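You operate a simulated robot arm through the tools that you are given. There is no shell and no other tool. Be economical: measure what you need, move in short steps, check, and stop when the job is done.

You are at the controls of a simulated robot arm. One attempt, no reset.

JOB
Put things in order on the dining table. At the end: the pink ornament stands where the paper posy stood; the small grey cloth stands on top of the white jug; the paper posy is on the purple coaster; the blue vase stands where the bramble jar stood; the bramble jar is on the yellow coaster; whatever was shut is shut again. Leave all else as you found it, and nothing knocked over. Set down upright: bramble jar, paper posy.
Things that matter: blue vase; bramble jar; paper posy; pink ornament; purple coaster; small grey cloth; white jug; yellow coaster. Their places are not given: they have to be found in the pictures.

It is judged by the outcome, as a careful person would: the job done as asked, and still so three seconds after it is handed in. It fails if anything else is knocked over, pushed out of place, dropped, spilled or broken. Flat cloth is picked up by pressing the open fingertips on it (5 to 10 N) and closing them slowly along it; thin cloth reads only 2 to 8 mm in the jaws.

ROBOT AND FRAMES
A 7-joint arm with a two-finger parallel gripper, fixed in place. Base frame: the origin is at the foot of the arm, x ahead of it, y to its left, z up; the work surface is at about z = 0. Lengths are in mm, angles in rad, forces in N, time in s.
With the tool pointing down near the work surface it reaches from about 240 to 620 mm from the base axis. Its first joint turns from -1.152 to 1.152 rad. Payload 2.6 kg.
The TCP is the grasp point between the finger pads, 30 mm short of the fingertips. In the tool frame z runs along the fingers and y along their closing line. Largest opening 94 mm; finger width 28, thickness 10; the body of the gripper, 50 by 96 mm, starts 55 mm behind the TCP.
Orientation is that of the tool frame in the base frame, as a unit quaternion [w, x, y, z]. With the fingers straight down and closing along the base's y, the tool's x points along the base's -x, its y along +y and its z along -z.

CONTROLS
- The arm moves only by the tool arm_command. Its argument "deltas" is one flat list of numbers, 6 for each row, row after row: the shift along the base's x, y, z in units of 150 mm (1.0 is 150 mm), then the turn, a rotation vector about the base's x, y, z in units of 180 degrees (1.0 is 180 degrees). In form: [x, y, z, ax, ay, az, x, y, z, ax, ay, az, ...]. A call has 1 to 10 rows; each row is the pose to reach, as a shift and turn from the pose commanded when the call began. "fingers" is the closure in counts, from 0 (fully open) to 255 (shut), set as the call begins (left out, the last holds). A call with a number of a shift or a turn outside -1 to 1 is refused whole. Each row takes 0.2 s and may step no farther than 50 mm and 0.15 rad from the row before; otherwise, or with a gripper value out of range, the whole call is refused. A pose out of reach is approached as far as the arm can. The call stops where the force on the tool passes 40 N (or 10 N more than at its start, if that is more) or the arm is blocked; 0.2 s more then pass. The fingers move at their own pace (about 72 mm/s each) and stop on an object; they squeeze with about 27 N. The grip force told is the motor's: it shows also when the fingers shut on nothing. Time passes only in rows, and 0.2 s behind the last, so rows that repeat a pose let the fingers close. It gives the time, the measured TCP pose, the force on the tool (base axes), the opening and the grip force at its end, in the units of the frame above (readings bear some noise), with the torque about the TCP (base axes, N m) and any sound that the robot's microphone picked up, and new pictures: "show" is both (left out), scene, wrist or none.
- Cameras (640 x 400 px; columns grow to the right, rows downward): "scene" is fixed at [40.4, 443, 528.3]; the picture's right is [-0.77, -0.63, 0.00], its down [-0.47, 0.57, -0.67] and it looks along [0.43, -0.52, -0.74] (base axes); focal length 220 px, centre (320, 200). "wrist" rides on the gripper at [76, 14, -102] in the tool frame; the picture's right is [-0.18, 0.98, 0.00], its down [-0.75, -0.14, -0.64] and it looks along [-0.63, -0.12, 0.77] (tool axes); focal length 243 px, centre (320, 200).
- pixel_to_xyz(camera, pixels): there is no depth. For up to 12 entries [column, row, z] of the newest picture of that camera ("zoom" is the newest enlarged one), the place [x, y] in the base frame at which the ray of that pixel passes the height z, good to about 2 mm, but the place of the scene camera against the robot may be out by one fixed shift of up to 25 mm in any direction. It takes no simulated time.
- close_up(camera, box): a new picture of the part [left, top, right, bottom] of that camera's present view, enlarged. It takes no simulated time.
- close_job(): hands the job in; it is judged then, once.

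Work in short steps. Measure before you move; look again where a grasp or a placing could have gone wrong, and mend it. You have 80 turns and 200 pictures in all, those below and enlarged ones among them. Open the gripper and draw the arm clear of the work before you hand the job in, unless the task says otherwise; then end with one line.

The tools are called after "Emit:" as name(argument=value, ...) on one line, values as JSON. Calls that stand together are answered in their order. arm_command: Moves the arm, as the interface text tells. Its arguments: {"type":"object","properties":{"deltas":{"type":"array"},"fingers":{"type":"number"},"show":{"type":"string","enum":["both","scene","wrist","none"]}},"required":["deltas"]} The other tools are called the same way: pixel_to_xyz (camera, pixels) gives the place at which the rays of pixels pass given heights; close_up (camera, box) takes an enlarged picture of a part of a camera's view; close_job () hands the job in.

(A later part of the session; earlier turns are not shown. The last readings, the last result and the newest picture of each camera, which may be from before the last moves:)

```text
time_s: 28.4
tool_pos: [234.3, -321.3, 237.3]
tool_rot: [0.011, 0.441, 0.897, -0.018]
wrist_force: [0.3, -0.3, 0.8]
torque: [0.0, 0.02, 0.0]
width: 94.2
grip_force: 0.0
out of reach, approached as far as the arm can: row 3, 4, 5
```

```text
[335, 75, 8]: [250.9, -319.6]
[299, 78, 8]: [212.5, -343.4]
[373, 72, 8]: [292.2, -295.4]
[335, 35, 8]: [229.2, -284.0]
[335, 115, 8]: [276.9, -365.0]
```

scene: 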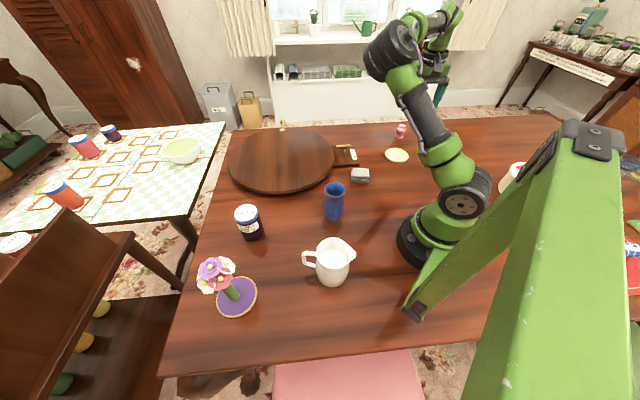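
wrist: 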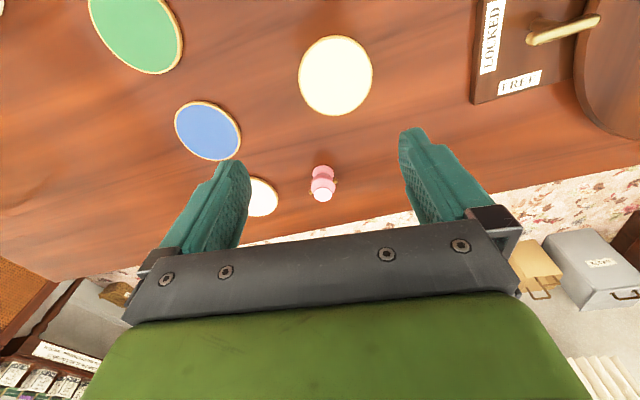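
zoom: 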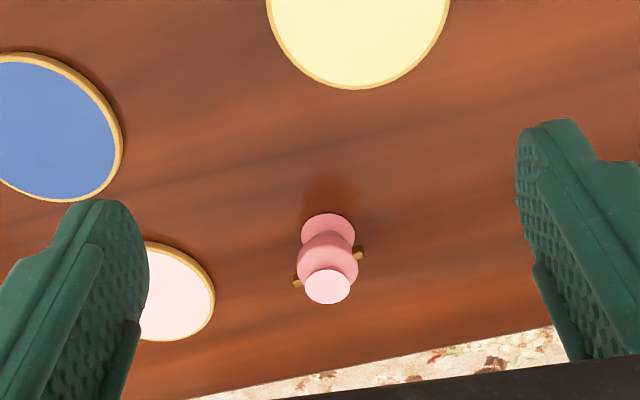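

Ornament centre is about (311,-464), with side knobs along roughly 67° from x. A yaw of about -1.4 keeps the pads off the knobs. I move above it, which also stretches the arm.

Emit:
arm_command(deltas=[0.1, -0.19, -0.06, -0.001, 0, -0.03, 0.2, -0.38, -0.12, -0.002, 0, -0.06, 0.3, -0.57, -0.18, -0.003, 0, -0.09, 0.4, -0.76, -0.24, -0.004, 0.0, -0.12, 0.513, -0.95, -0.3, -0.004, 0.0, -0.156, 0.513, -0.95, -0.3, -0.004, 0.0, -0.156])

```text
time_s: 29.8
tool_pos: [254.7, -357.1, 159.0]
tool_rot: [0.077, 0.525, 0.847, -0.04]
wrist_force: [0.5, -1.1, -0.2]
torque: [-0.02, 0.01, 0.03]
width: 94.0
grip_force: 0.1
out of reach, approached as far as the arm can: row 1, 2, 3, 4, 5, 6
```

scene: 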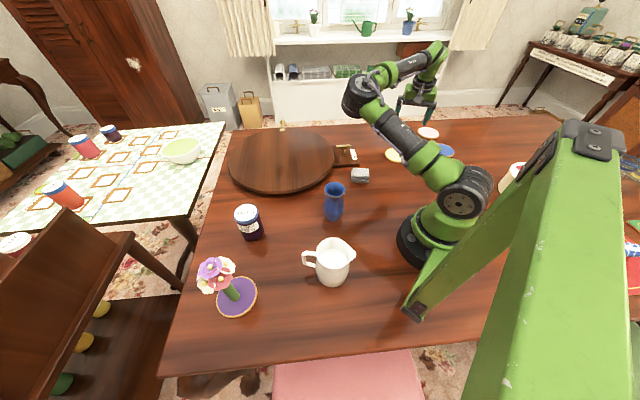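
wrist: 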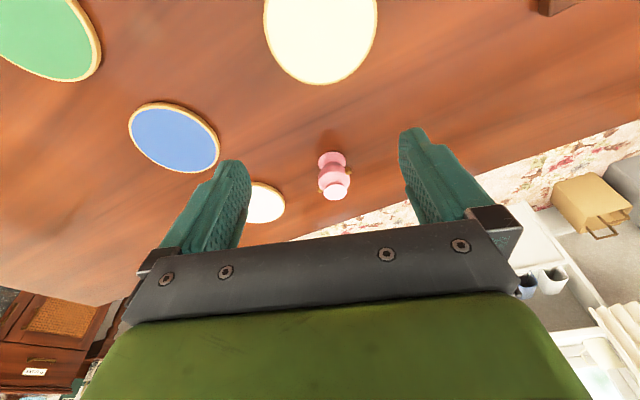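

The elbow is rolled out to the side. I locate the shoulder (465,192), elbow (362,95) and wrist (432,52) points to understand the posture.

Emit:
pixel_to_xyz(camera="scene", pixels=[[465, 192, 100], [465, 192, 150], [465, 192, 200], [362, 95, 200], [362, 95, 250], [362, 95, 300], [362, 95, 350], [432, 55, 200], [432, 55, 250], [432, 55, 300], [432, 55, 350], [410, 110, 220]])

Emit:
close_up(camera="scene", box=[320, 30, 512, 270])

```text
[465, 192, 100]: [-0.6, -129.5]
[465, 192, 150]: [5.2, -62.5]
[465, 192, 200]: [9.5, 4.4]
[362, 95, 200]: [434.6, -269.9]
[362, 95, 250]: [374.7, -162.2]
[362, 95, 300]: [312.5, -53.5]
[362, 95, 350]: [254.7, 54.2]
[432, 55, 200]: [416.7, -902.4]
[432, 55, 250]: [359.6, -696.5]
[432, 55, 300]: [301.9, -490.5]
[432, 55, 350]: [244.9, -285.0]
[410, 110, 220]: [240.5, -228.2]
```

```text
1.67 times, centred on (416, 150) of scene
```

zoom: 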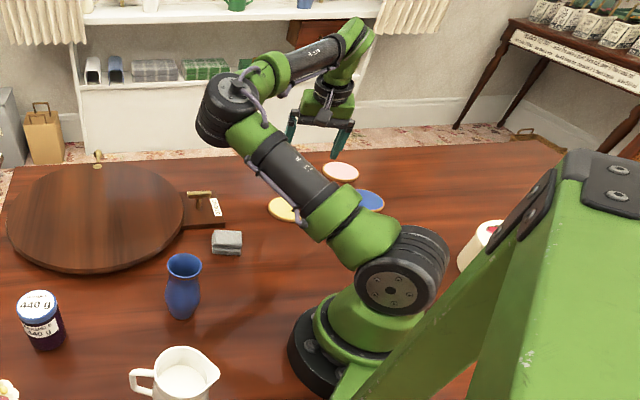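

The elbow is below/left of the shoulder–wrist line with joint 2 at its lean limit. With the wrist low, the elbow lies above that line, so I lower the hand over free table (fingertips stay above 60 mm) and then swing back towards the elbow's side.

Emit:
arm_command(deltas=[0, 0, -0.13, 0, 0, 0, 0, 0, -0.27, 0, 0, 0, 0, 0, -0.4, 0, 0, 0, 0, 0, -0.4, 0, 0, 0], show="scene")

Emit:
arm_command(deltas=[0.1, 0.15, 0, 0, 0, 0.03, 0.2, 0.3, 0, 0, 0, 0.06, 0.3, 0.45, 0, 0, 0, 0.09, 0.3, 0.45, 0, 0, 0, 0.09], show="scene")

```text
time_s: 30.8
tool_pos: [255.0, -362.3, 95.4]
tool_rot: [0.076, 0.525, 0.847, -0.04]
wrist_force: [-0.9, -0.4, 0.2]
torque: [0.0, 0.01, 0.01]
width: 94.1
grip_force: 0.1
```

scene: 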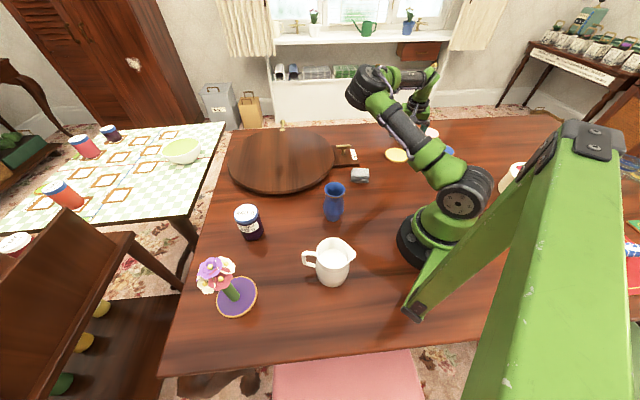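

```text
time_s: 31.8
tool_pos: [301.9, -296.8, 92.5]
tool_rot: [0.08, 0.4, 0.913, -0.029]
wrist_force: [-0.1, 0.5, 0.0]
torque: [0.0, 0.03, -0.01]
width: 94.2
grip_force: 0.1
```

scene: 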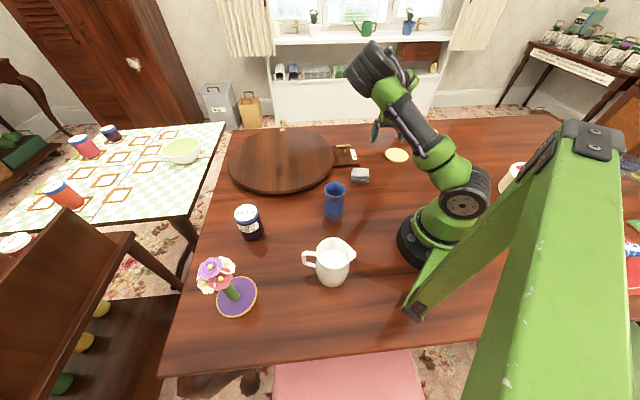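

It works: the elbow is now rising above. I continue swinging left at slightly greater height, fixing the tilt a little.

Emit:
arm_command(deltas=[0.08, 0.25, 0.1, 0.01, 0.012, 0.03, 0.16, 0.5, 0.1, 0.02, 0.024, 0.06, 0.22, 0.85, 0.1, 0.03, 0.037, 0.1, 0.22, 0.85, 0.1, 0.03, 0.037, 0.1], show="scene")

Emit:
arm_command(deltas=[0, 0.25, 0, 0, 0, 0.02, 0, 0.5, 0, 0, 0, 0.04, 0, 0.75, 0, 0, 0, 0.06, 0, 0.75, 0, 0, 0, 0.06], show="scene")

```text
refused: row 3 steps farther than a row can; nothing moved
```

```text
time_s: 32.8
tool_pos: [299.3, -185.9, 92.7]
tool_rot: [0.084, 0.313, 0.946, -0.02]
wrist_force: [0.0, -0.1, -0.6]
torque: [0.0, -0.01, -0.02]
width: 93.9
grip_force: 0.0
```

scene: 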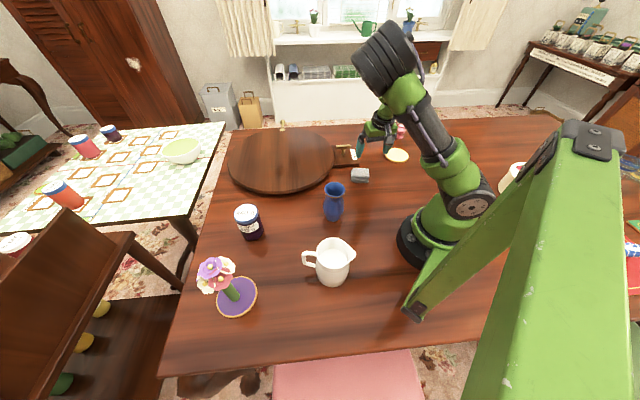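

The elbow is up again. I level the tool and rise to check that it follows.

Emit:
arm_command(deltas=[0, 0, 0.2, 0.01, 0.016, 0, 0, 0, 0.45, 0.02, 0.032, 0, 0, 0, 0.7, 0.0287, 0.047, 0, 0, 0, 0.95, 0.0287, 0.047, 0, 0, 0, 0.95, 0.0287, 0.047, 0])

```text
time_s: 34.0
tool_pos: [299.3, -186.8, 223.6]
tool_rot: [0.0, 0.313, 0.95, -0.004]
wrist_force: [-0.3, -0.6, 1.1]
torque: [-0.02, -0.01, -0.07]
width: 94.0
grip_force: 0.0
out of reach, approached as far as the arm can: row 4, 5
```

scene: 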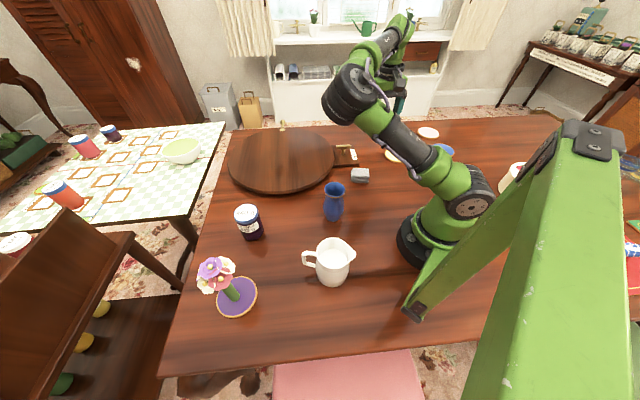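
wrist: 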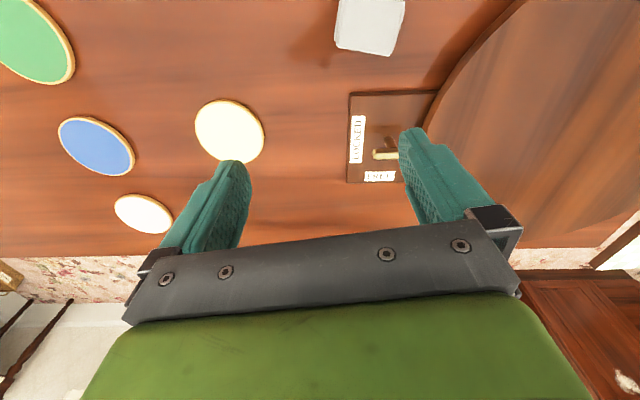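

Rising too early let the elbow fall outward again. I lower once more and swing farther left over the bare turntable (tips at 90 mm) before rising.

Emit:
arm_command(deltas=[0, 0, -0.25, 0, 0, 0, 0, 0, -0.5, 0, 0, 0, 0, 0, -0.7, 0, 0, 0, 0, 0, -0.7, 0, 0, 0], show="none")

Emit:
arm_command(deltas=[0.16, 0.22, 0, 0, 0, 0.03, 0.32, 0.44, 0, 0, 0, 0.06, 0.48, 0.66, 0, 0, 0, 0.09, 0.64, 0.88, 0, 0, 0, 0.12, 0.64, 0.88, 0, 0, 0, 0.12], show="scene")

Emit:
arm_command(deltas=[0.06, 0.25, 0, 0, 0, 0.03, 0.12, 0.5, 0, 0, 0, 0.06, 0.2, 0.75, 0, 0, 0, 0.09, 0.2, 0.75, 0, 0, 0, 0.09], show="scene")

```text
time_s: 35.0
tool_pos: [298.7, -186.1, 115.6]
tool_rot: [-0.001, 0.314, 0.949, -0.001]
wrist_force: [0.1, 0.4, 0.4]
torque: [-0.01, -0.03, 0.0]
width: 94.1
grip_force: 0.0
```

```text
time_s: 36.2
tool_pos: [396.7, -53.3, 118.8]
tool_rot: [-0.001, 0.131, 0.991, -0.001]
wrist_force: [0.6, 1.1, 0.0]
torque: [-0.03, 0.0, 0.02]
width: 93.9
grip_force: 0.1
```

scene: 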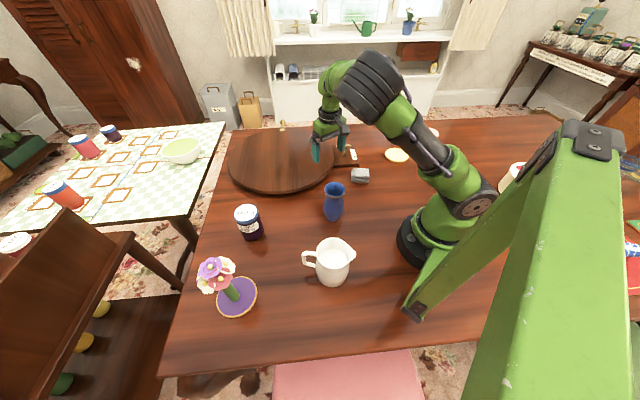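

```text
time_s: 37.2
tool_pos: [427.3, 60.0, 117.9]
tool_rot: [0.0, -0.011, 1.0, -0.002]
wrist_force: [-0.3, -0.1, -0.2]
torque: [0.01, -0.02, 0.01]
width: 94.1
grip_force: 0.0
```

scene: 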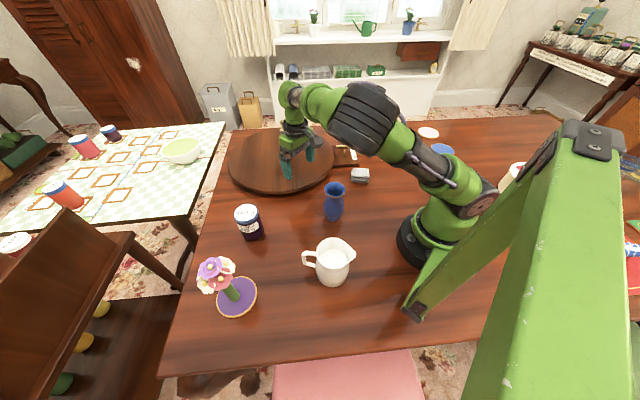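

The elbow is now up and only slightly left. I go a bit farther left and raise gradually, which should put it overhead.

Emit:
arm_command(deltas=[0, 0.25, 0.1, 0, 0, 0.03, 0, 0.5, 0.2, 0, 0, 0.06, 0, 0.75, 0.3, 0, 0, 0.09, 0, 0.75, 0.3, 0, 0, 0.09], show="scene")

Emit:
arm_command(deltas=[-0.05, 0, 0.2, 0, 0, 0.01, -0.1, 0, 0.4, 0, 0, 0.02, -0.15, 0, 0.6, 0, 0, 0.03, -0.15, 0, 0.6, 0, 0, 0.03])

```text
time_s: 38.2
tool_pos: [435.5, 141.7, 145.8]
tool_rot: [-0.001, -0.153, 0.988, 0.0]
wrist_force: [-0.7, 0.7, -0.5]
torque: [-0.04, 0.02, -0.01]
width: 94.1
grip_force: 0.1
out of reach, approached as far as the arm can: row 2, 3, 4
```

scene: 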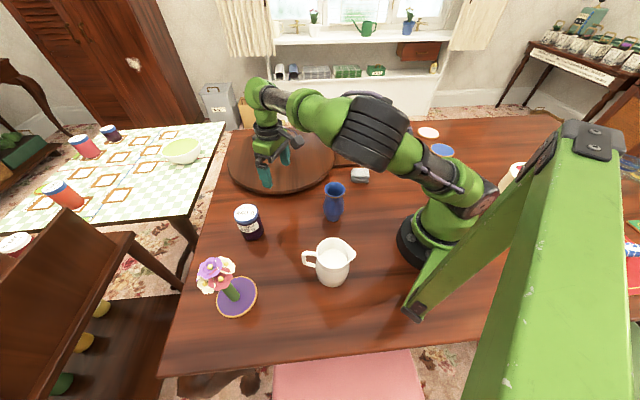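

```text
time_s: 39.2
tool_pos: [428.6, 118.0, 222.8]
tool_rot: [-0.001, -0.199, 0.98, -0.001]
wrist_force: [-0.6, 0.5, 0.0]
torque: [-0.01, -0.04, 0.05]
width: 94.0
grip_force: 0.1
out of reach, approached as far as the arm can: row 1, 2, 3, 4
```

scene: 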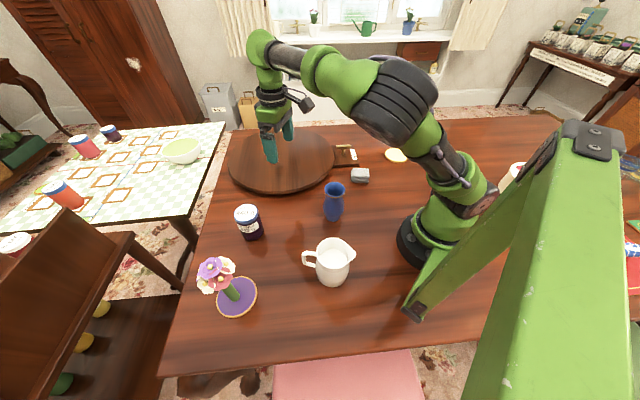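
wrist: 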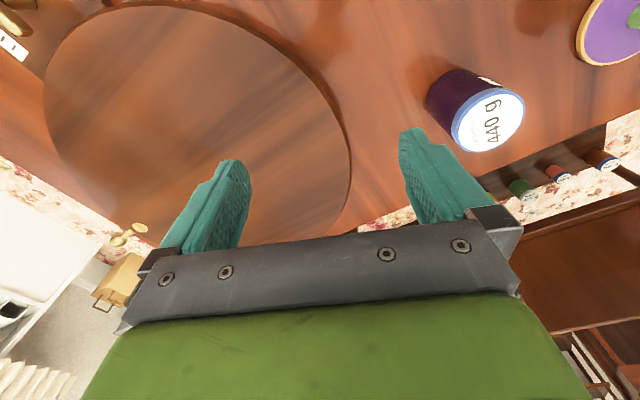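

I measure the elbow ray (398,97) and wrist ray (262,45) to understand which joint blocks.

Emit:
pixel_to_xyz(camera="scene", pixels=[[398, 97, 300], [398, 97, 350], [398, 97, 400], [398, 97, 450], [265, 48, 350], [265, 48, 380], [265, 48, 410], [265, 48, 440], [470, 200, 180], [470, 200, 200], [340, 75, 350], [340, 75, 400]])

Emit:
close_up(camera="scene", box=[240, 20, 512, 270])

```text
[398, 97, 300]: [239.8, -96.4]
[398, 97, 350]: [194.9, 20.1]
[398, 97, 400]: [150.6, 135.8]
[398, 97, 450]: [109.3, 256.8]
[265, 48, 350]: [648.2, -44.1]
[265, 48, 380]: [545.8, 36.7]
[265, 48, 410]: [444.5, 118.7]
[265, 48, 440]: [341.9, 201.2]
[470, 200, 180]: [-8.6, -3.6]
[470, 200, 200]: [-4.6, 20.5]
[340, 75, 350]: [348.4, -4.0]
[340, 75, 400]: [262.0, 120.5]
```

```text
1.60 times, centred on (376, 145) of scene
```

zoom: 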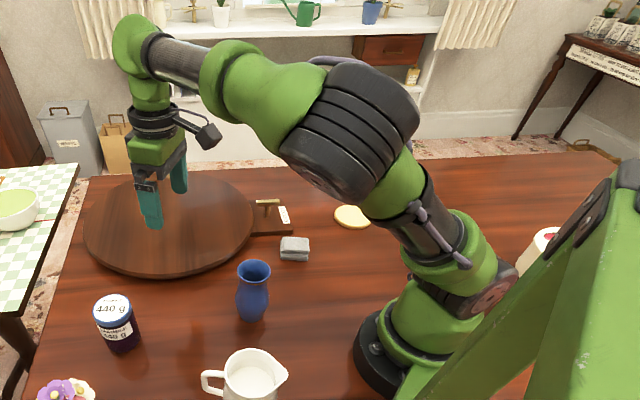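

The elbow is at about (150,136,400), up and somewhat left, so that's fine; perhaps a wrist-roll joint is at its limit. I test by turning yaw back negative, then moving left.

Emit:
arm_command(deltas=[0, 0, 0, 0, 0, -0.04, 0, 0, 0, 0, 0, -0.08, 0, 0, 0, 0, 0, -0.12, 0, 0, 0, 0, 0, -0.12], show="none")

Emit:
arm_command(deltas=[0, 0.2, 0, 0, 0, 0, 0, 0.4, 0, 0, 0, 0, 0, 0.4, 0, 0, 0, 0], show="scene")

```text
time_s: 40.2
tool_pos: [424.5, 91.6, 218.5]
tool_rot: [0.014, -0.138, 0.99, 0.006]
wrist_force: [-0.8, 0.4, -0.6]
torque: [-0.01, 0.03, 0.01]
width: 94.2
grip_force: 0.1
out of reach, approached as far as the arm can: row 1, 2, 3, 4
```

```text
time_s: 41.0
tool_pos: [430.6, 100.5, 212.7]
tool_rot: [0.015, -0.14, 0.99, 0.005]
wrist_force: [0.2, 0.6, 0.5]
torque: [0.05, -0.03, 0.03]
width: 93.9
grip_force: 0.1
out of reach, approached as far as the arm can: row 1, 2, 3
```

scene: 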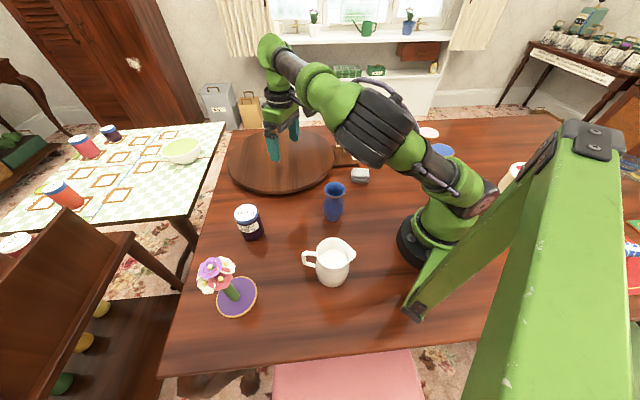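

Turning negative is blocked, so the roll joint sits at that end. I turn yaw positive by 0.8 rad and then try moving left.

Emit:
arm_command(deltas=[0, 0, 0, 0, 0, 0.045, 0, 0, 0, 0, 0, 0.09, 0, 0, 0, 0, 0, 0.135, 0, 0, 0, 0, 0, 0.18, 0, 0, 0, 0, 0, 0.225, 0, 0, 0, 0, 0, 0.26, 0, 0, 0, 0, 0, 0.26], show="scene")

Emit:
arm_command(deltas=[0, 0.2, 0, 0, 0, 0, 0, 0.4, 0, 0, 0, 0, 0, 0.4, 0, 0, 0, 0], show="scene")

```text
time_s: 42.6
tool_pos: [430.9, 100.9, 213.0]
tool_rot: [0.009, -0.521, 0.853, 0.011]
wrist_force: [-0.1, 0.1, 0.0]
torque: [-0.03, 0.01, 0.01]
width: 93.8
grip_force: 0.1
```

scene: 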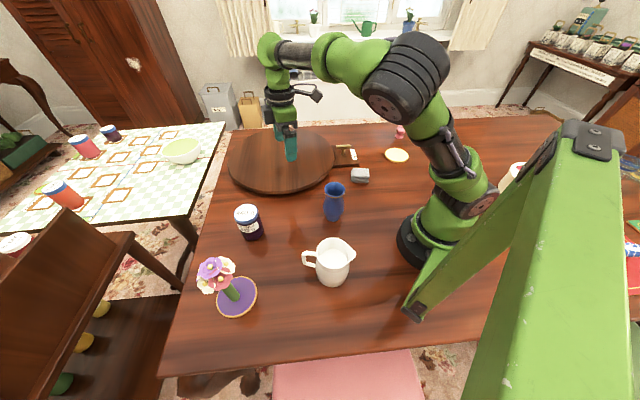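

```text
time_s: 43.4
tool_pos: [429.9, 158.2, 211.4]
tool_rot: [0.008, -0.52, 0.854, 0.011]
wrist_force: [0.3, -1.2, 1.0]
torque: [-0.01, -0.01, 0.01]
width: 94.0
grip_force: 0.0
```

scene: 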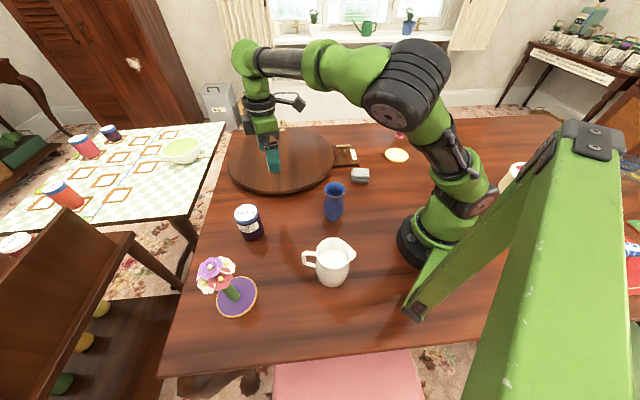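

Positive yaw frees the arm: the wrist was flipped while the tool was tilted and turned. I undo that: tilt again at this yaw (in free air), swing the yaw back in line with the arm while tilted, then bring the tool upright.

Emit:
arm_command(deltas=[0, 0, 0, 0.0424, -0.0219, 0, 0, 0, 0, 0.0848, -0.0438, 0, 0, 0, 0, 0.1271, -0.0656, 0, 0, 0, 0, 0.1695, -0.0875, 0, 0, 0, 0, 0.2119, -0.1094, 0, 0, 0, 0, 0.2543, -0.1313, 0, 0, 0, 0, 0.2966, -0.1531, 0, 0, 0, 0, 0.339, -0.175, 0, 0, 0, 0, 0.339, -0.175, 0])

```text
time_s: 45.4
tool_pos: [430.9, 160.5, 213.1]
tool_rot: [0.49, -0.428, 0.696, 0.303]
wrist_force: [0.2, 0.4, -0.4]
torque: [0.02, 0.0, 0.03]
width: 94.0
grip_force: 0.1
```

scene: 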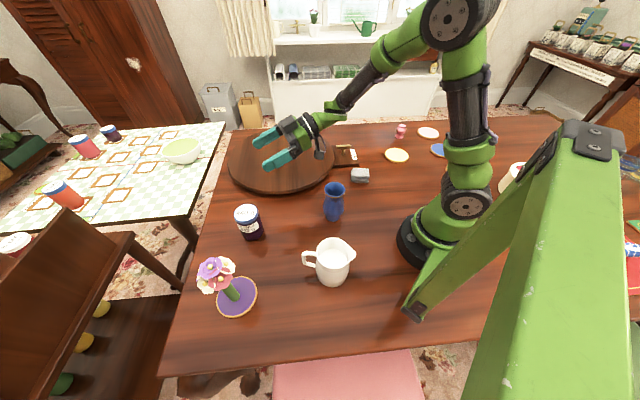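
wrist: 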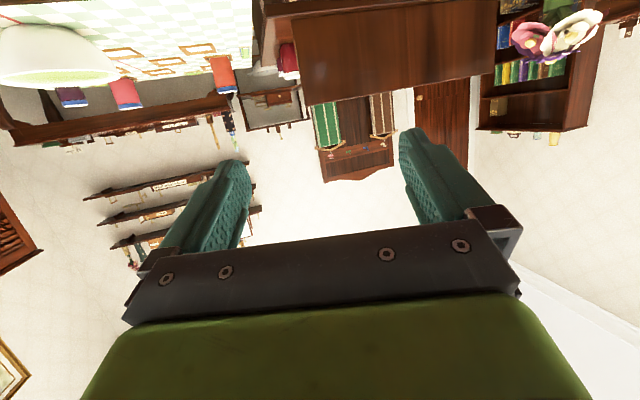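

The elbow is now fully up and all rows were reached. Now I swing yaw back by 1.0 rad in the tilted pose.

Emit:
arm_command(deltas=[0.078, -0.116, 0, 0, 0, -0.04, 0.156, -0.232, 0, 0, 0, -0.08, 0.234, -0.348, 0, 0, 0, -0.12, 0.312, -0.464, 0, 0, 0, -0.16, 0.39, -0.58, 0, 0, 0, -0.2, 0.468, -0.696, 0, 0, 0, -0.24, 0.546, -0.812, 0, 0, 0, -0.28, 0.62, -0.93, 0, 0, 0, -0.318, 0.62, -0.93, 0, 0, 0, -0.318], show="scene")

Emit:
arm_command(deltas=[-0.05, 0, 0.04, -0.0043, 0.0475, 0, -0.1, 0, 0.08, -0.0086, 0.095, 0, -0.15, 0, 0.12, -0.0129, 0.1425, 0, -0.2, 0, 0.16, -0.0172, 0.19, 0, -0.25, 0, 0.2, -0.0214, 0.2375, 0, -0.3, 0, 0.24, -0.0257, 0.285, 0, -0.35, 0, 0.28, -0.03, 0.3325, 0, -0.4, 0, 0.32, -0.0343, 0.38, 0, -0.4, 0, 0.32, -0.0343, 0.38, 0])

```text
time_s: 47.4
tool_pos: [524.3, 20.0, 211.9]
tool_rot: [0.574, -0.041, 0.817, 0.031]
wrist_force: [0.4, 1.0, -0.1]
torque: [-0.01, -0.02, 0.02]
width: 94.0
grip_force: 0.1
```

scene: 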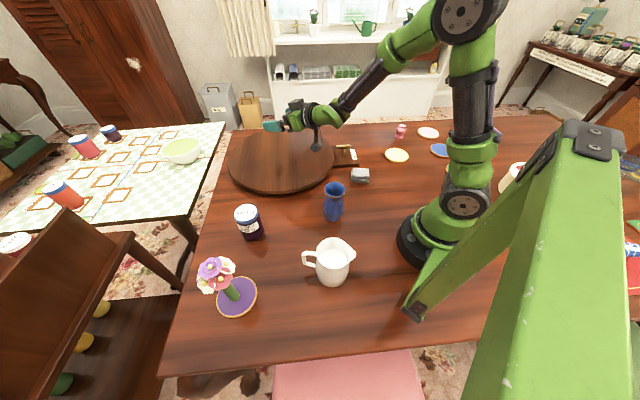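

```text
time_s: 49.4
tool_pos: [462.6, 20.4, 260.7]
tool_rot: [0.012, -0.046, 0.999, 0.008]
wrist_force: [0.3, 0.0, 0.4]
torque: [0.0, 0.01, 0.03]
width: 94.1
grip_force: 0.0
```

scene: 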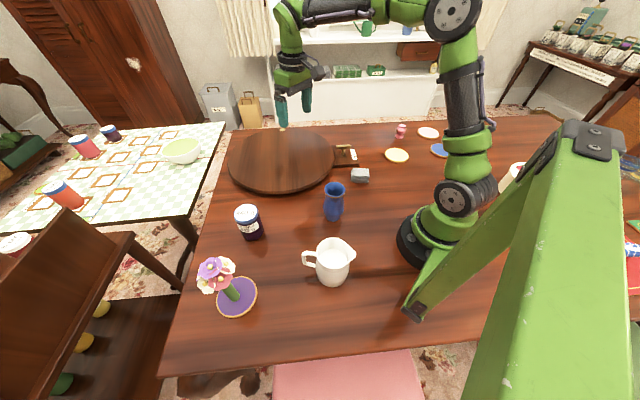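
wrist: 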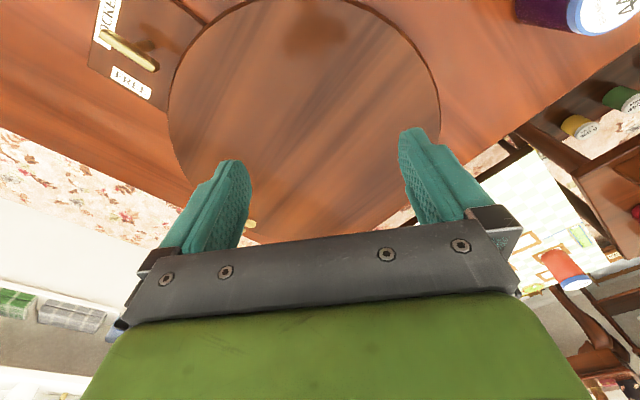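

The arm is back in its normal posture. Now the jar: I travel above (410,283), levelling the tool and turning to yaw 0.6.

Emit:
arm_command(deltas=[-0.045, 0.3, 0, -0.0055, 0.0076, 0.027, -0.09, 0.6, 0, -0.0055, 0.0076, 0.054, -0.133, 0.9, -0.067, -0.0055, 0.0076, 0.08], show="none")

Emit:
arm_command(deltas=[-0.07, 0.28, -0.17, 0, 0, 0.027, -0.14, 0.56, -0.34, 0, 0, 0.054, -0.22, 0.85, -0.533, 0, 0, 0.08, -0.22, 0.85, -0.533, 0, 0, 0.08])

```text
time_s: 50.2
tool_pos: [444.6, 156.3, 253.6]
tool_rot: [0.0, -0.171, 0.985, 0.001]
wrist_force: [-0.1, -0.2, 0.0]
torque: [-0.01, -0.02, -0.02]
width: 94.1
grip_force: 0.1
```

```text
refused: row 1 steps farther than a row can; nothing moved
```

The second part was refused for step size; I repeat it in smaller rows.

Emit:
arm_command(deltas=[-0.055, 0.21, -0.13, 0, 0, 0.02, -0.11, 0.42, -0.26, 0, 0, 0.04, -0.165, 0.63, -0.4, 0, 0, 0.06, -0.22, 0.85, -0.533, 0, 0, 0.08, -0.22, 0.85, -0.533, 0, 0, 0.08])

```text
time_s: 51.4
tool_pos: [412.8, 282.4, 171.7]
tool_rot: [-0.001, -0.294, 0.956, 0.001]
wrist_force: [0.1, 0.3, -0.4]
torque: [-0.01, -0.02, 0.02]
width: 94.2
grip_force: 0.1
```

scene: 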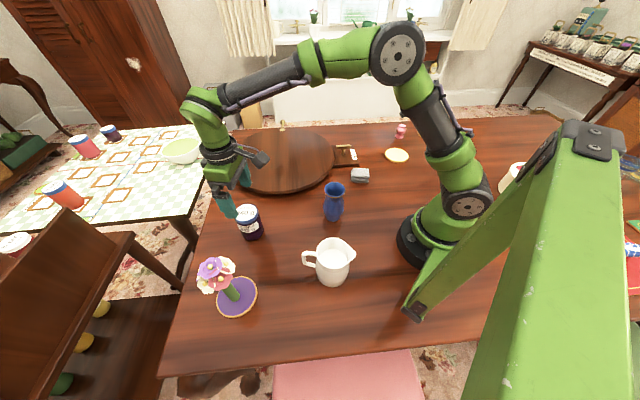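
wrist: 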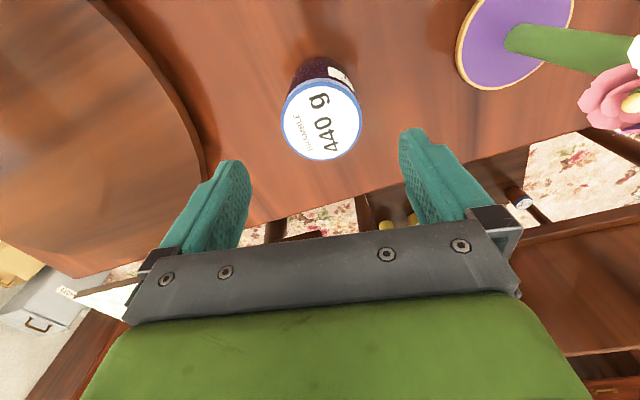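

The jar lid is at centre (322,119), spanning columns 282–362. I measure its centre at a few heights.

Emit:
pixel_to_xyz(camera="wrist", pixels=[[322, 119, 85], [322, 119, 90], [322, 119, 95], [282, 119, 90], [362, 119, 90], [322, 57, 0], [290, 72, 0], [356, 75, 0], [322, 79, 90], [322, 160, 90]])

Emit:
close_up(camera="wrist", box=[240, 30, 400, 180])

```text
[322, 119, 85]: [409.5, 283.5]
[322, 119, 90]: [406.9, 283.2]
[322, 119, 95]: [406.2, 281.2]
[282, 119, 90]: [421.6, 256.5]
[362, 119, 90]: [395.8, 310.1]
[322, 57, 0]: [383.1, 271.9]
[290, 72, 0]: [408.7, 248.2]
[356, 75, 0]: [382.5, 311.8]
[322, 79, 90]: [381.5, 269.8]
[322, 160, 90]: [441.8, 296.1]
```

```text
2.67 times, centred on (320, 105) of wrist
```

zoom: 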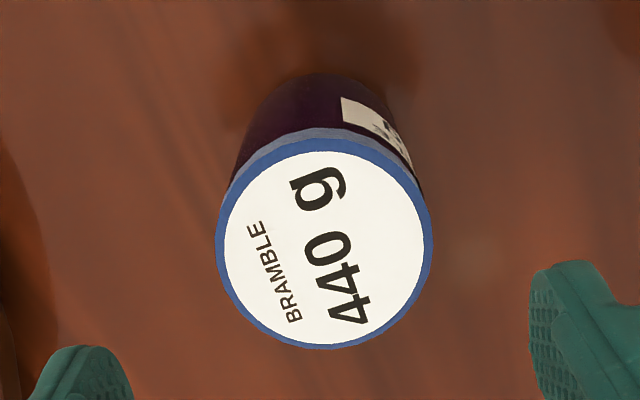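

The jar centre is at (409,284). I descend with open fingers to z≈57.

Emit:
arm_command(deltas=[-0.02, 0.01, -0.2, 0, 0, 0, -0.02, 0.01, -0.4, 0, 0, 0, -0.02, 0.01, -0.6, 0, 0, 0, -0.02, 0.01, -0.76, 0, 0, 0, -0.02, 0.01, -0.76, 0, 0, 0], show="wrist")

Emit:
arm_command(deltas=[0, 0, 0, 0, 0, 0, 0, 0, 0, 0, 0, 0, 0, 0, 0, 0, 0, 0, 0, 0, 0, 0, 0, 0], fingers=255)

```text
time_s: 52.6
tool_pos: [407.3, 284.4, 57.9]
tool_rot: [0.0, -0.293, 0.956, 0.001]
wrist_force: [1.0, 0.4, -0.2]
torque: [-0.01, 0.0, 0.0]
width: 94.1
grip_force: 0.0
```

wrist: 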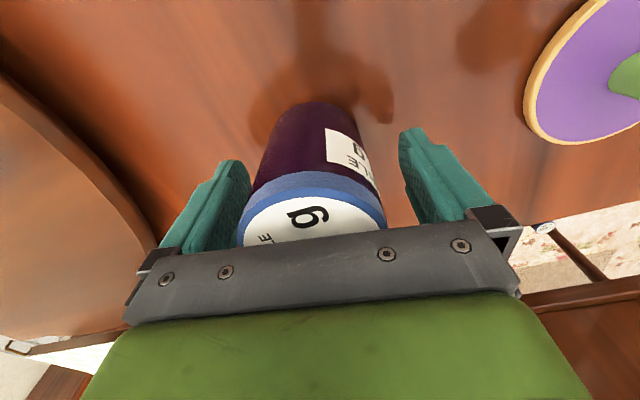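

```text
time_s: 53.6
tool_pos: [407.4, 285.2, 57.2]
tool_rot: [0.0, -0.292, 0.956, 0.001]
wrist_force: [1.9, -0.9, -0.8]
torque: [-0.12, -0.12, 0.01]
width: 61.4
grip_force: 27.2
```

scene: 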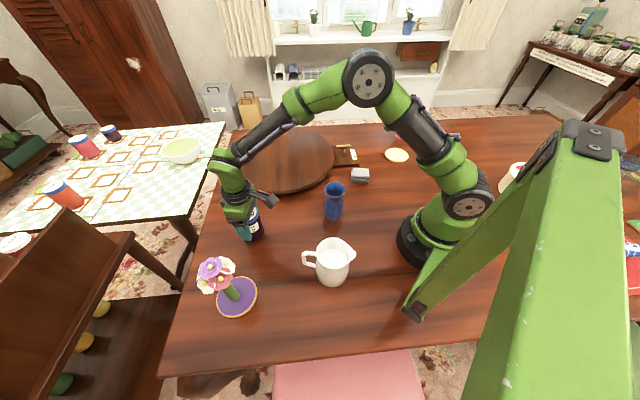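
wrist: 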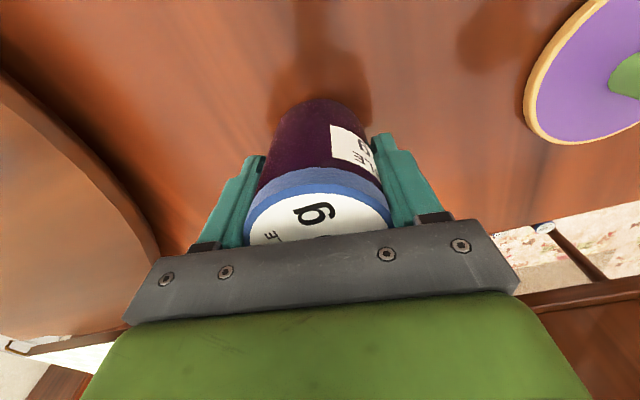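

Gripped at 61.4 mm. I lift 120 mm and check that the jar does not slip.

Emit:
arm_command(deltas=[0, 0, 0.1, 0, 0, 0, 0, 0, 0.25, 0, 0, 0, 0, 0, 0.45, 0, 0, 0, 0, 0, 0.65, 0, 0, 0, 0, 0, 0.8, 0, 0, 0, 0, 0, 0.8, 0, 0, 0])

```text
time_s: 55.0
tool_pos: [408.4, 286.3, 177.4]
tool_rot: [-0.001, -0.293, 0.956, 0.001]
wrist_force: [0.2, -0.4, -3.8]
torque: [0.03, -0.01, 0.02]
width: 61.5
grip_force: 26.9
```

scene: 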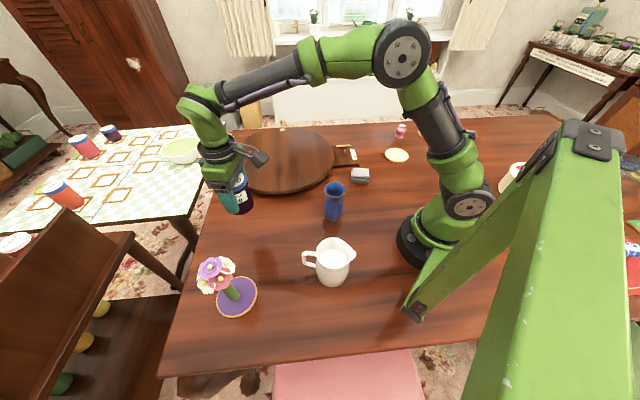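
wrist: 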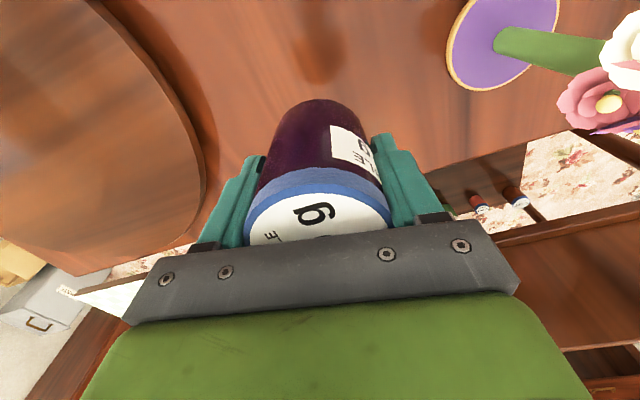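

No slip: the jar looks the same in the jaws. I carry it round behind the vase, over the turntable, toward the yellow coaster.

Emit:
arm_command(deltas=[0.035, -0.245, 0.05, 0, 0, -0.02, 0.07, -0.49, 0.05, 0, 0, -0.04, 0.1, -0.735, 0.05, 0, 0, -0.06, 0.133, -0.98, 0.05, 0, 0, -0.08], show="none")

Emit:
arm_command(deltas=[0, -0.245, 0, 0, 0, -0.028, 0, -0.49, 0, 0, 0, -0.056, 0, -0.735, 0, 0, 0, -0.084, 0, -0.98, 0, 0, 0, -0.111], show="none")

Emit:
arm_command(deltas=[-0.05, -0.245, 0, 0, 0, -0.028, -0.1, -0.49, 0, 0, 0, -0.056, -0.15, -0.735, 0, 0, 0, -0.084, -0.2, -0.98, 0, 0, 0, -0.111], show="none")

Emit:
arm_command(deltas=[-0.17, -0.2, 0, 0, 0, -0.028, -0.33, -0.4, 0, 0, 0, -0.056, -0.5, -0.6, 0, 0, 0, -0.084, -0.67, -0.8, 0, 0, 0, -0.111, -0.67, -0.8, 0, 0, 0, -0.111])

```text
time_s: 56.0
tool_pos: [423.3, 139.7, 184.2]
tool_rot: [0.0, -0.17, 0.985, 0.003]
wrist_force: [-0.2, -0.5, -4.2]
torque: [0.0, 0.01, -0.02]
width: 61.3
grip_force: 27.1
```

```text
time_s: 57.0
tool_pos: [427.0, -10.2, 186.0]
tool_rot: [0.0, 0.003, 1.0, 0.001]
wrist_force: [-0.5, -0.3, -4.4]
torque: [0.01, 0.01, -0.03]
width: 61.5
grip_force: 26.9
```

```text
time_s: 58.0
tool_pos: [395.7, -158.1, 184.3]
tool_rot: [0.0, 0.176, 0.984, 0.002]
wrist_force: [0.3, 0.8, -4.7]
torque: [-0.03, 0.03, 0.01]
width: 61.5
grip_force: 27.2
```

```text
time_s: 59.2
tool_pos: [299.3, -276.8, 184.0]
tool_rot: [0.001, 0.345, 0.939, 0.001]
wrist_force: [0.1, 0.2, -4.6]
torque: [0.0, 0.01, 0.03]
width: 61.6
grip_force: 27.3
```

scene: 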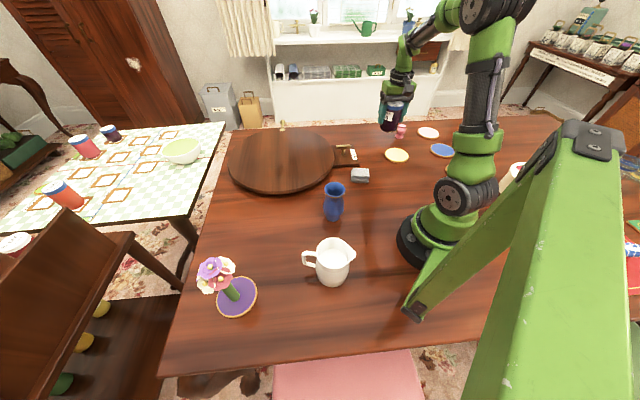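
wrist: 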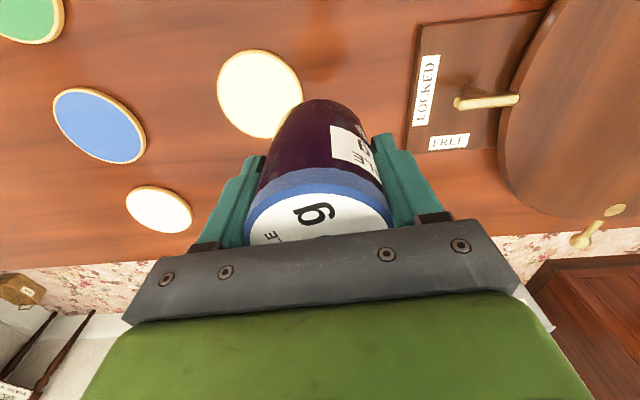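

The yellow coaster shows at about (260,94). I measure it.

Emit:
pixel_to_xyz(camera="wrist", pixels=[[260, 93, 6], [217, 85, 6], [302, 100, 6], [248, 49, 6], [270, 138, 6]])

```text
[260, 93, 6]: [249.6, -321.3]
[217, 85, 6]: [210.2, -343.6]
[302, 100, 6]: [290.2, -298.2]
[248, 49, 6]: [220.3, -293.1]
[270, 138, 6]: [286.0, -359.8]
```

The coaster centre is at (251,-322). I move over it and descend to about 10 mm above.

Emit:
arm_command(deltas=[-0.16, -0.15, 0, 0, 0, -0.03, -0.32, -0.3, 0, 0, 0, -0.06, -0.32, -0.3, -0.25, 0, 0, -0.06, -0.32, -0.3, -0.5, 0, 0, -0.06, -0.32, -0.3, -0.72, 0, 0, -0.06, -0.32, -0.3, -0.72, 0, 0, -0.06])

Emit:
close_up(camera="scene", box=[350, 100, 450, 180])

```text
time_s: 60.6
tool_pos: [248.1, -322.7, 73.6]
tool_rot: [0.0, 0.431, 0.902, 0.002]
wrist_force: [0.2, 0.3, -3.2]
torque: [0.04, 0.02, -0.01]
width: 61.5
grip_force: 26.8
```

scene: 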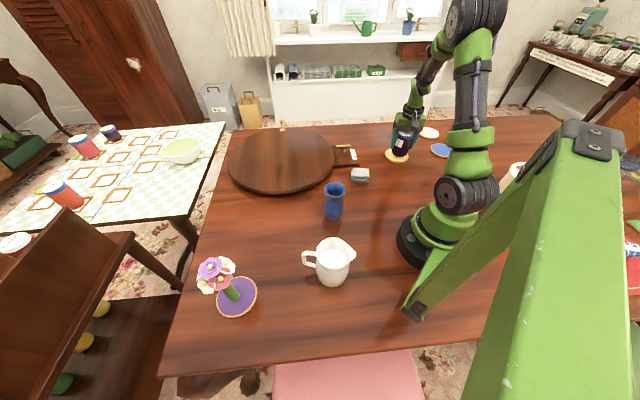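
wrist: 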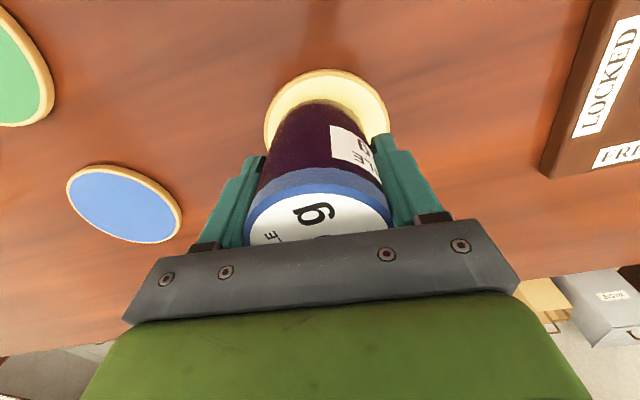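

```text
5.00 times, centred on (400, 140) of scene
```

zoom: 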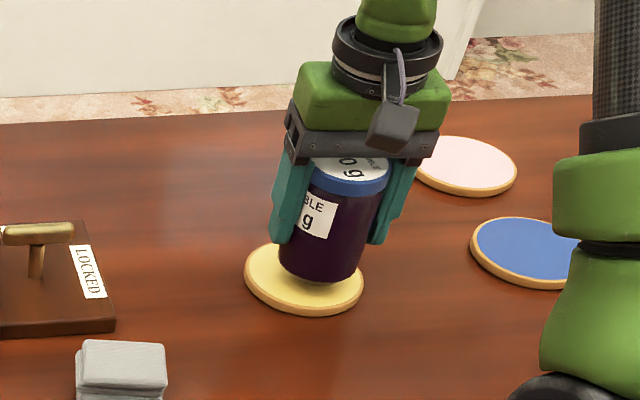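

The jar hangs just above the coaster, centred. I lower in small steps until contact.

Emit:
arm_command(deltas=[0, 0, -0.03, 0, 0, 0, 0, 0, -0.05, 0, 0, 0, 0, 0, -0.06, 0, 0, 0, 0, 0, -0.06, 0, 0, 0], show="none")

```text
time_s: 61.6
tool_pos: [249.6, -322.2, 67.4]
tool_rot: [0.002, 0.431, 0.902, 0.001]
wrist_force: [0.3, 0.3, -0.9]
torque: [-0.01, 0.05, 0.0]
width: 61.5
grip_force: 26.9
```

The load fell from −4.5 to −0.9 N: contact is starting. I lower 1.5 mm more and release.

Emit:
arm_command(deltas=[0, 0, -0.01, 0, 0, 0, 0, 0, -0.01, 0, 0, 0], show="none")

Emit:
arm_command(deltas=[0, 0, 0, 0, 0, 0, 0, 0, 0, 0, 0, 0, 0, 0, 0, 0, 0, 0], fingers=0, show="none")

Emit:
arm_command(deltas=[0, 0, 0.2, 0, 0, 0, 0, 0, 0.45, 0, 0, 0, 0, 0, 0.7, 0, 0, 0, 0, 0, 0.95, 0, 0, 0, 0, 0, 0.95, 0, 0, 0])

```text
time_s: 62.2
tool_pos: [248.6, -323.3, 65.6]
tool_rot: [0.001, 0.432, 0.902, 0.001]
wrist_force: [-1.4, 2.7, 13.8]
torque: [0.17, 0.21, -0.03]
width: 61.5
grip_force: 27.3
```

```text
time_s: 63.0
tool_pos: [248.5, -322.9, 66.0]
tool_rot: [0.001, 0.432, 0.902, 0.002]
wrist_force: [0.1, 0.0, 0.0]
torque: [-0.01, 0.0, 0.0]
width: 94.1
grip_force: 0.0
```

```text
time_s: 64.2
tool_pos: [250.3, -322.9, 208.0]
tool_rot: [0.001, 0.431, 0.902, 0.001]
wrist_force: [-0.4, 0.1, 0.1]
torque: [-0.04, -0.03, -0.03]
width: 94.2
grip_force: 0.1
```

scene: 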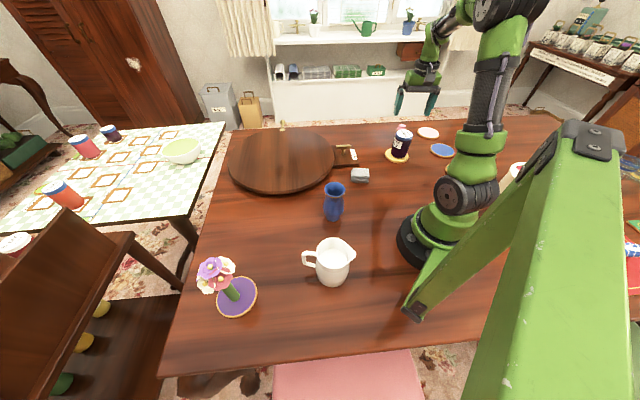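
wrist: 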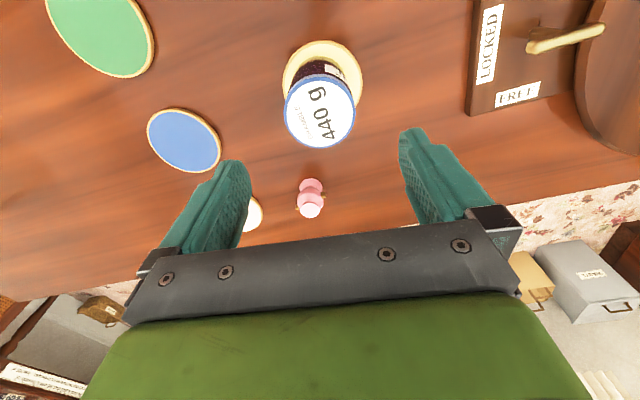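

The jar stands on the yellow coaster. Now the ornament at about (311,-464): I move above it at yaw -1.4.

Emit:
arm_command(deltas=[0.08, -0.19, 0, 0, 0, -0.032, 0.16, -0.38, 0, 0, 0, -0.064, 0.24, -0.57, -0.1, 0, 0, -0.096, 0.33, -0.76, -0.2, 0, 0, -0.128, 0.4, -0.94, -0.35, 0, 0, -0.161, 0.4, -0.94, -0.5, 0, 0, -0.161, 0.4, -0.94, -0.5, 0, 0, -0.161])

Emit:
close_up(camera="wrist", box=[240, 80, 400, 240])

```text
time_s: 65.8
tool_pos: [309.5, -464.0, 132.3]
tool_rot: [0.001, 0.643, 0.766, 0.002]
wrist_force: [0.3, -0.1, 0.8]
torque: [0.01, -0.02, -0.02]
width: 94.0
grip_force: 0.0
```

scene: 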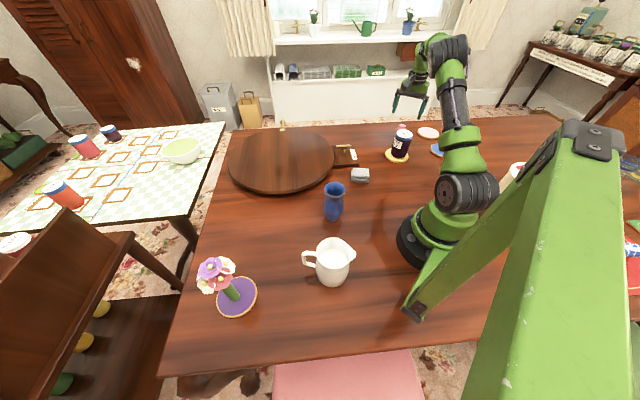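
wrist: 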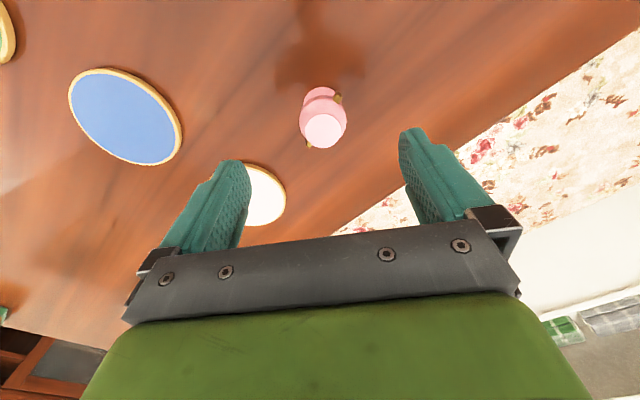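

```text
2.50 times, centred on (320, 160) of wrist
```

zoom: 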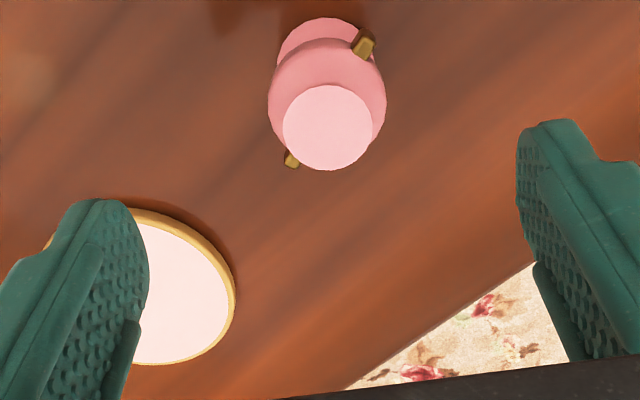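

The knobs are now well off the closing line. I measure the ornament's top disc (zoom (327,127)) and base edge.

Emit:
pixel_to_xyz(camera="zoom", pixels=[[327, 127, 45], [327, 127, 50], [327, 127, 55], [283, 127, 50], [371, 127, 50], [276, 50, 3], [322, 17, 3], [268, 105, 28], [386, 100, 28], [327, 100, 28]])

```text
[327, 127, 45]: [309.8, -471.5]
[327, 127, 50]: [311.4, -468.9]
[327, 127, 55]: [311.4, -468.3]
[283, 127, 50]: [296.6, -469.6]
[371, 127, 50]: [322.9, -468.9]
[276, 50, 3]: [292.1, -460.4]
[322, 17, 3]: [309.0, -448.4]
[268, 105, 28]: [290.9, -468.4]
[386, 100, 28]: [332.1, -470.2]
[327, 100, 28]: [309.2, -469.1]
```

Centre is (310.5,-468), body about 41 mm wide. I lower to TCP z≈37 (tips 7 mm above the table) and close.

Emit:
arm_command(deltas=[0.007, -0.025, -0.2, 0, 0, 0, 0.007, -0.025, -0.4, 0, 0, 0, 0.007, -0.025, -0.55, 0, 0, 0, 0.007, -0.025, -0.63, 0, 0, 0, 0.007, -0.025, -0.63, 0, 0, 0], show="wrist")

Emit:
arm_command(deltas=[0, 0, 0, 0, 0, 0, 0, 0, 0, 0, 0, 0, 0, 0, 0, 0, 0, 0, 0, 0, 0, 0, 0, 0], fingers=255)

```text
time_s: 67.0
tool_pos: [308.0, -466.6, 36.5]
tool_rot: [0.002, 0.644, 0.765, 0.002]
wrist_force: [0.0, -0.2, 0.2]
torque: [-0.02, 0.0, 0.04]
width: 93.7
grip_force: 0.1
```

wrist: 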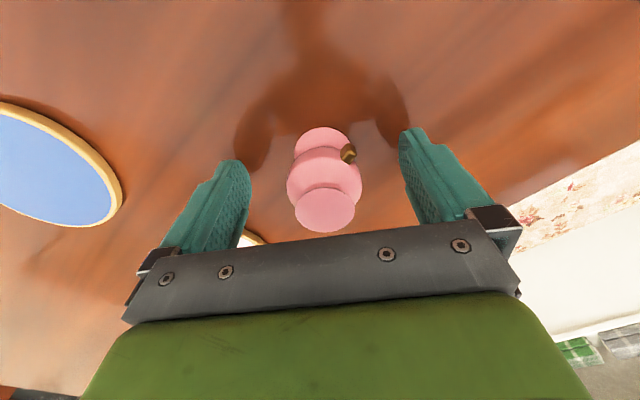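

```text
time_s: 68.0
tool_pos: [309.2, -466.8, 36.0]
tool_rot: [0.001, 0.643, 0.766, 0.002]
wrist_force: [-0.1, -0.1, 0.3]
torque: [0.02, 0.0, 0.03]
width: 36.6
grip_force: 27.2
```

scene: 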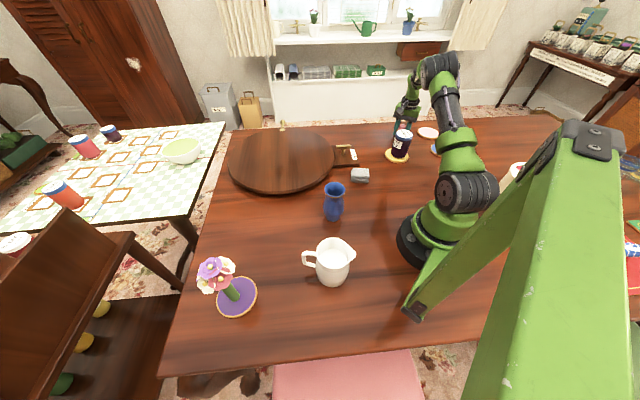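
wrist: 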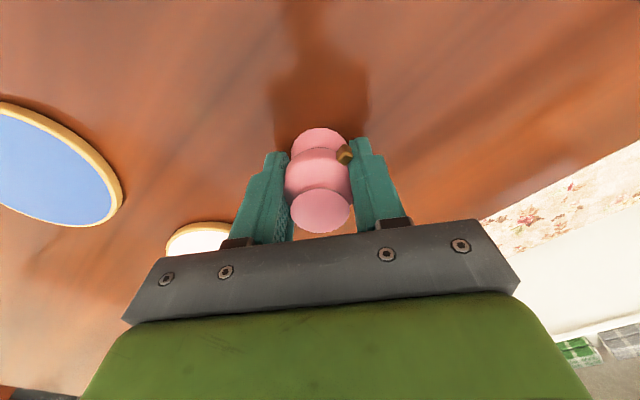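

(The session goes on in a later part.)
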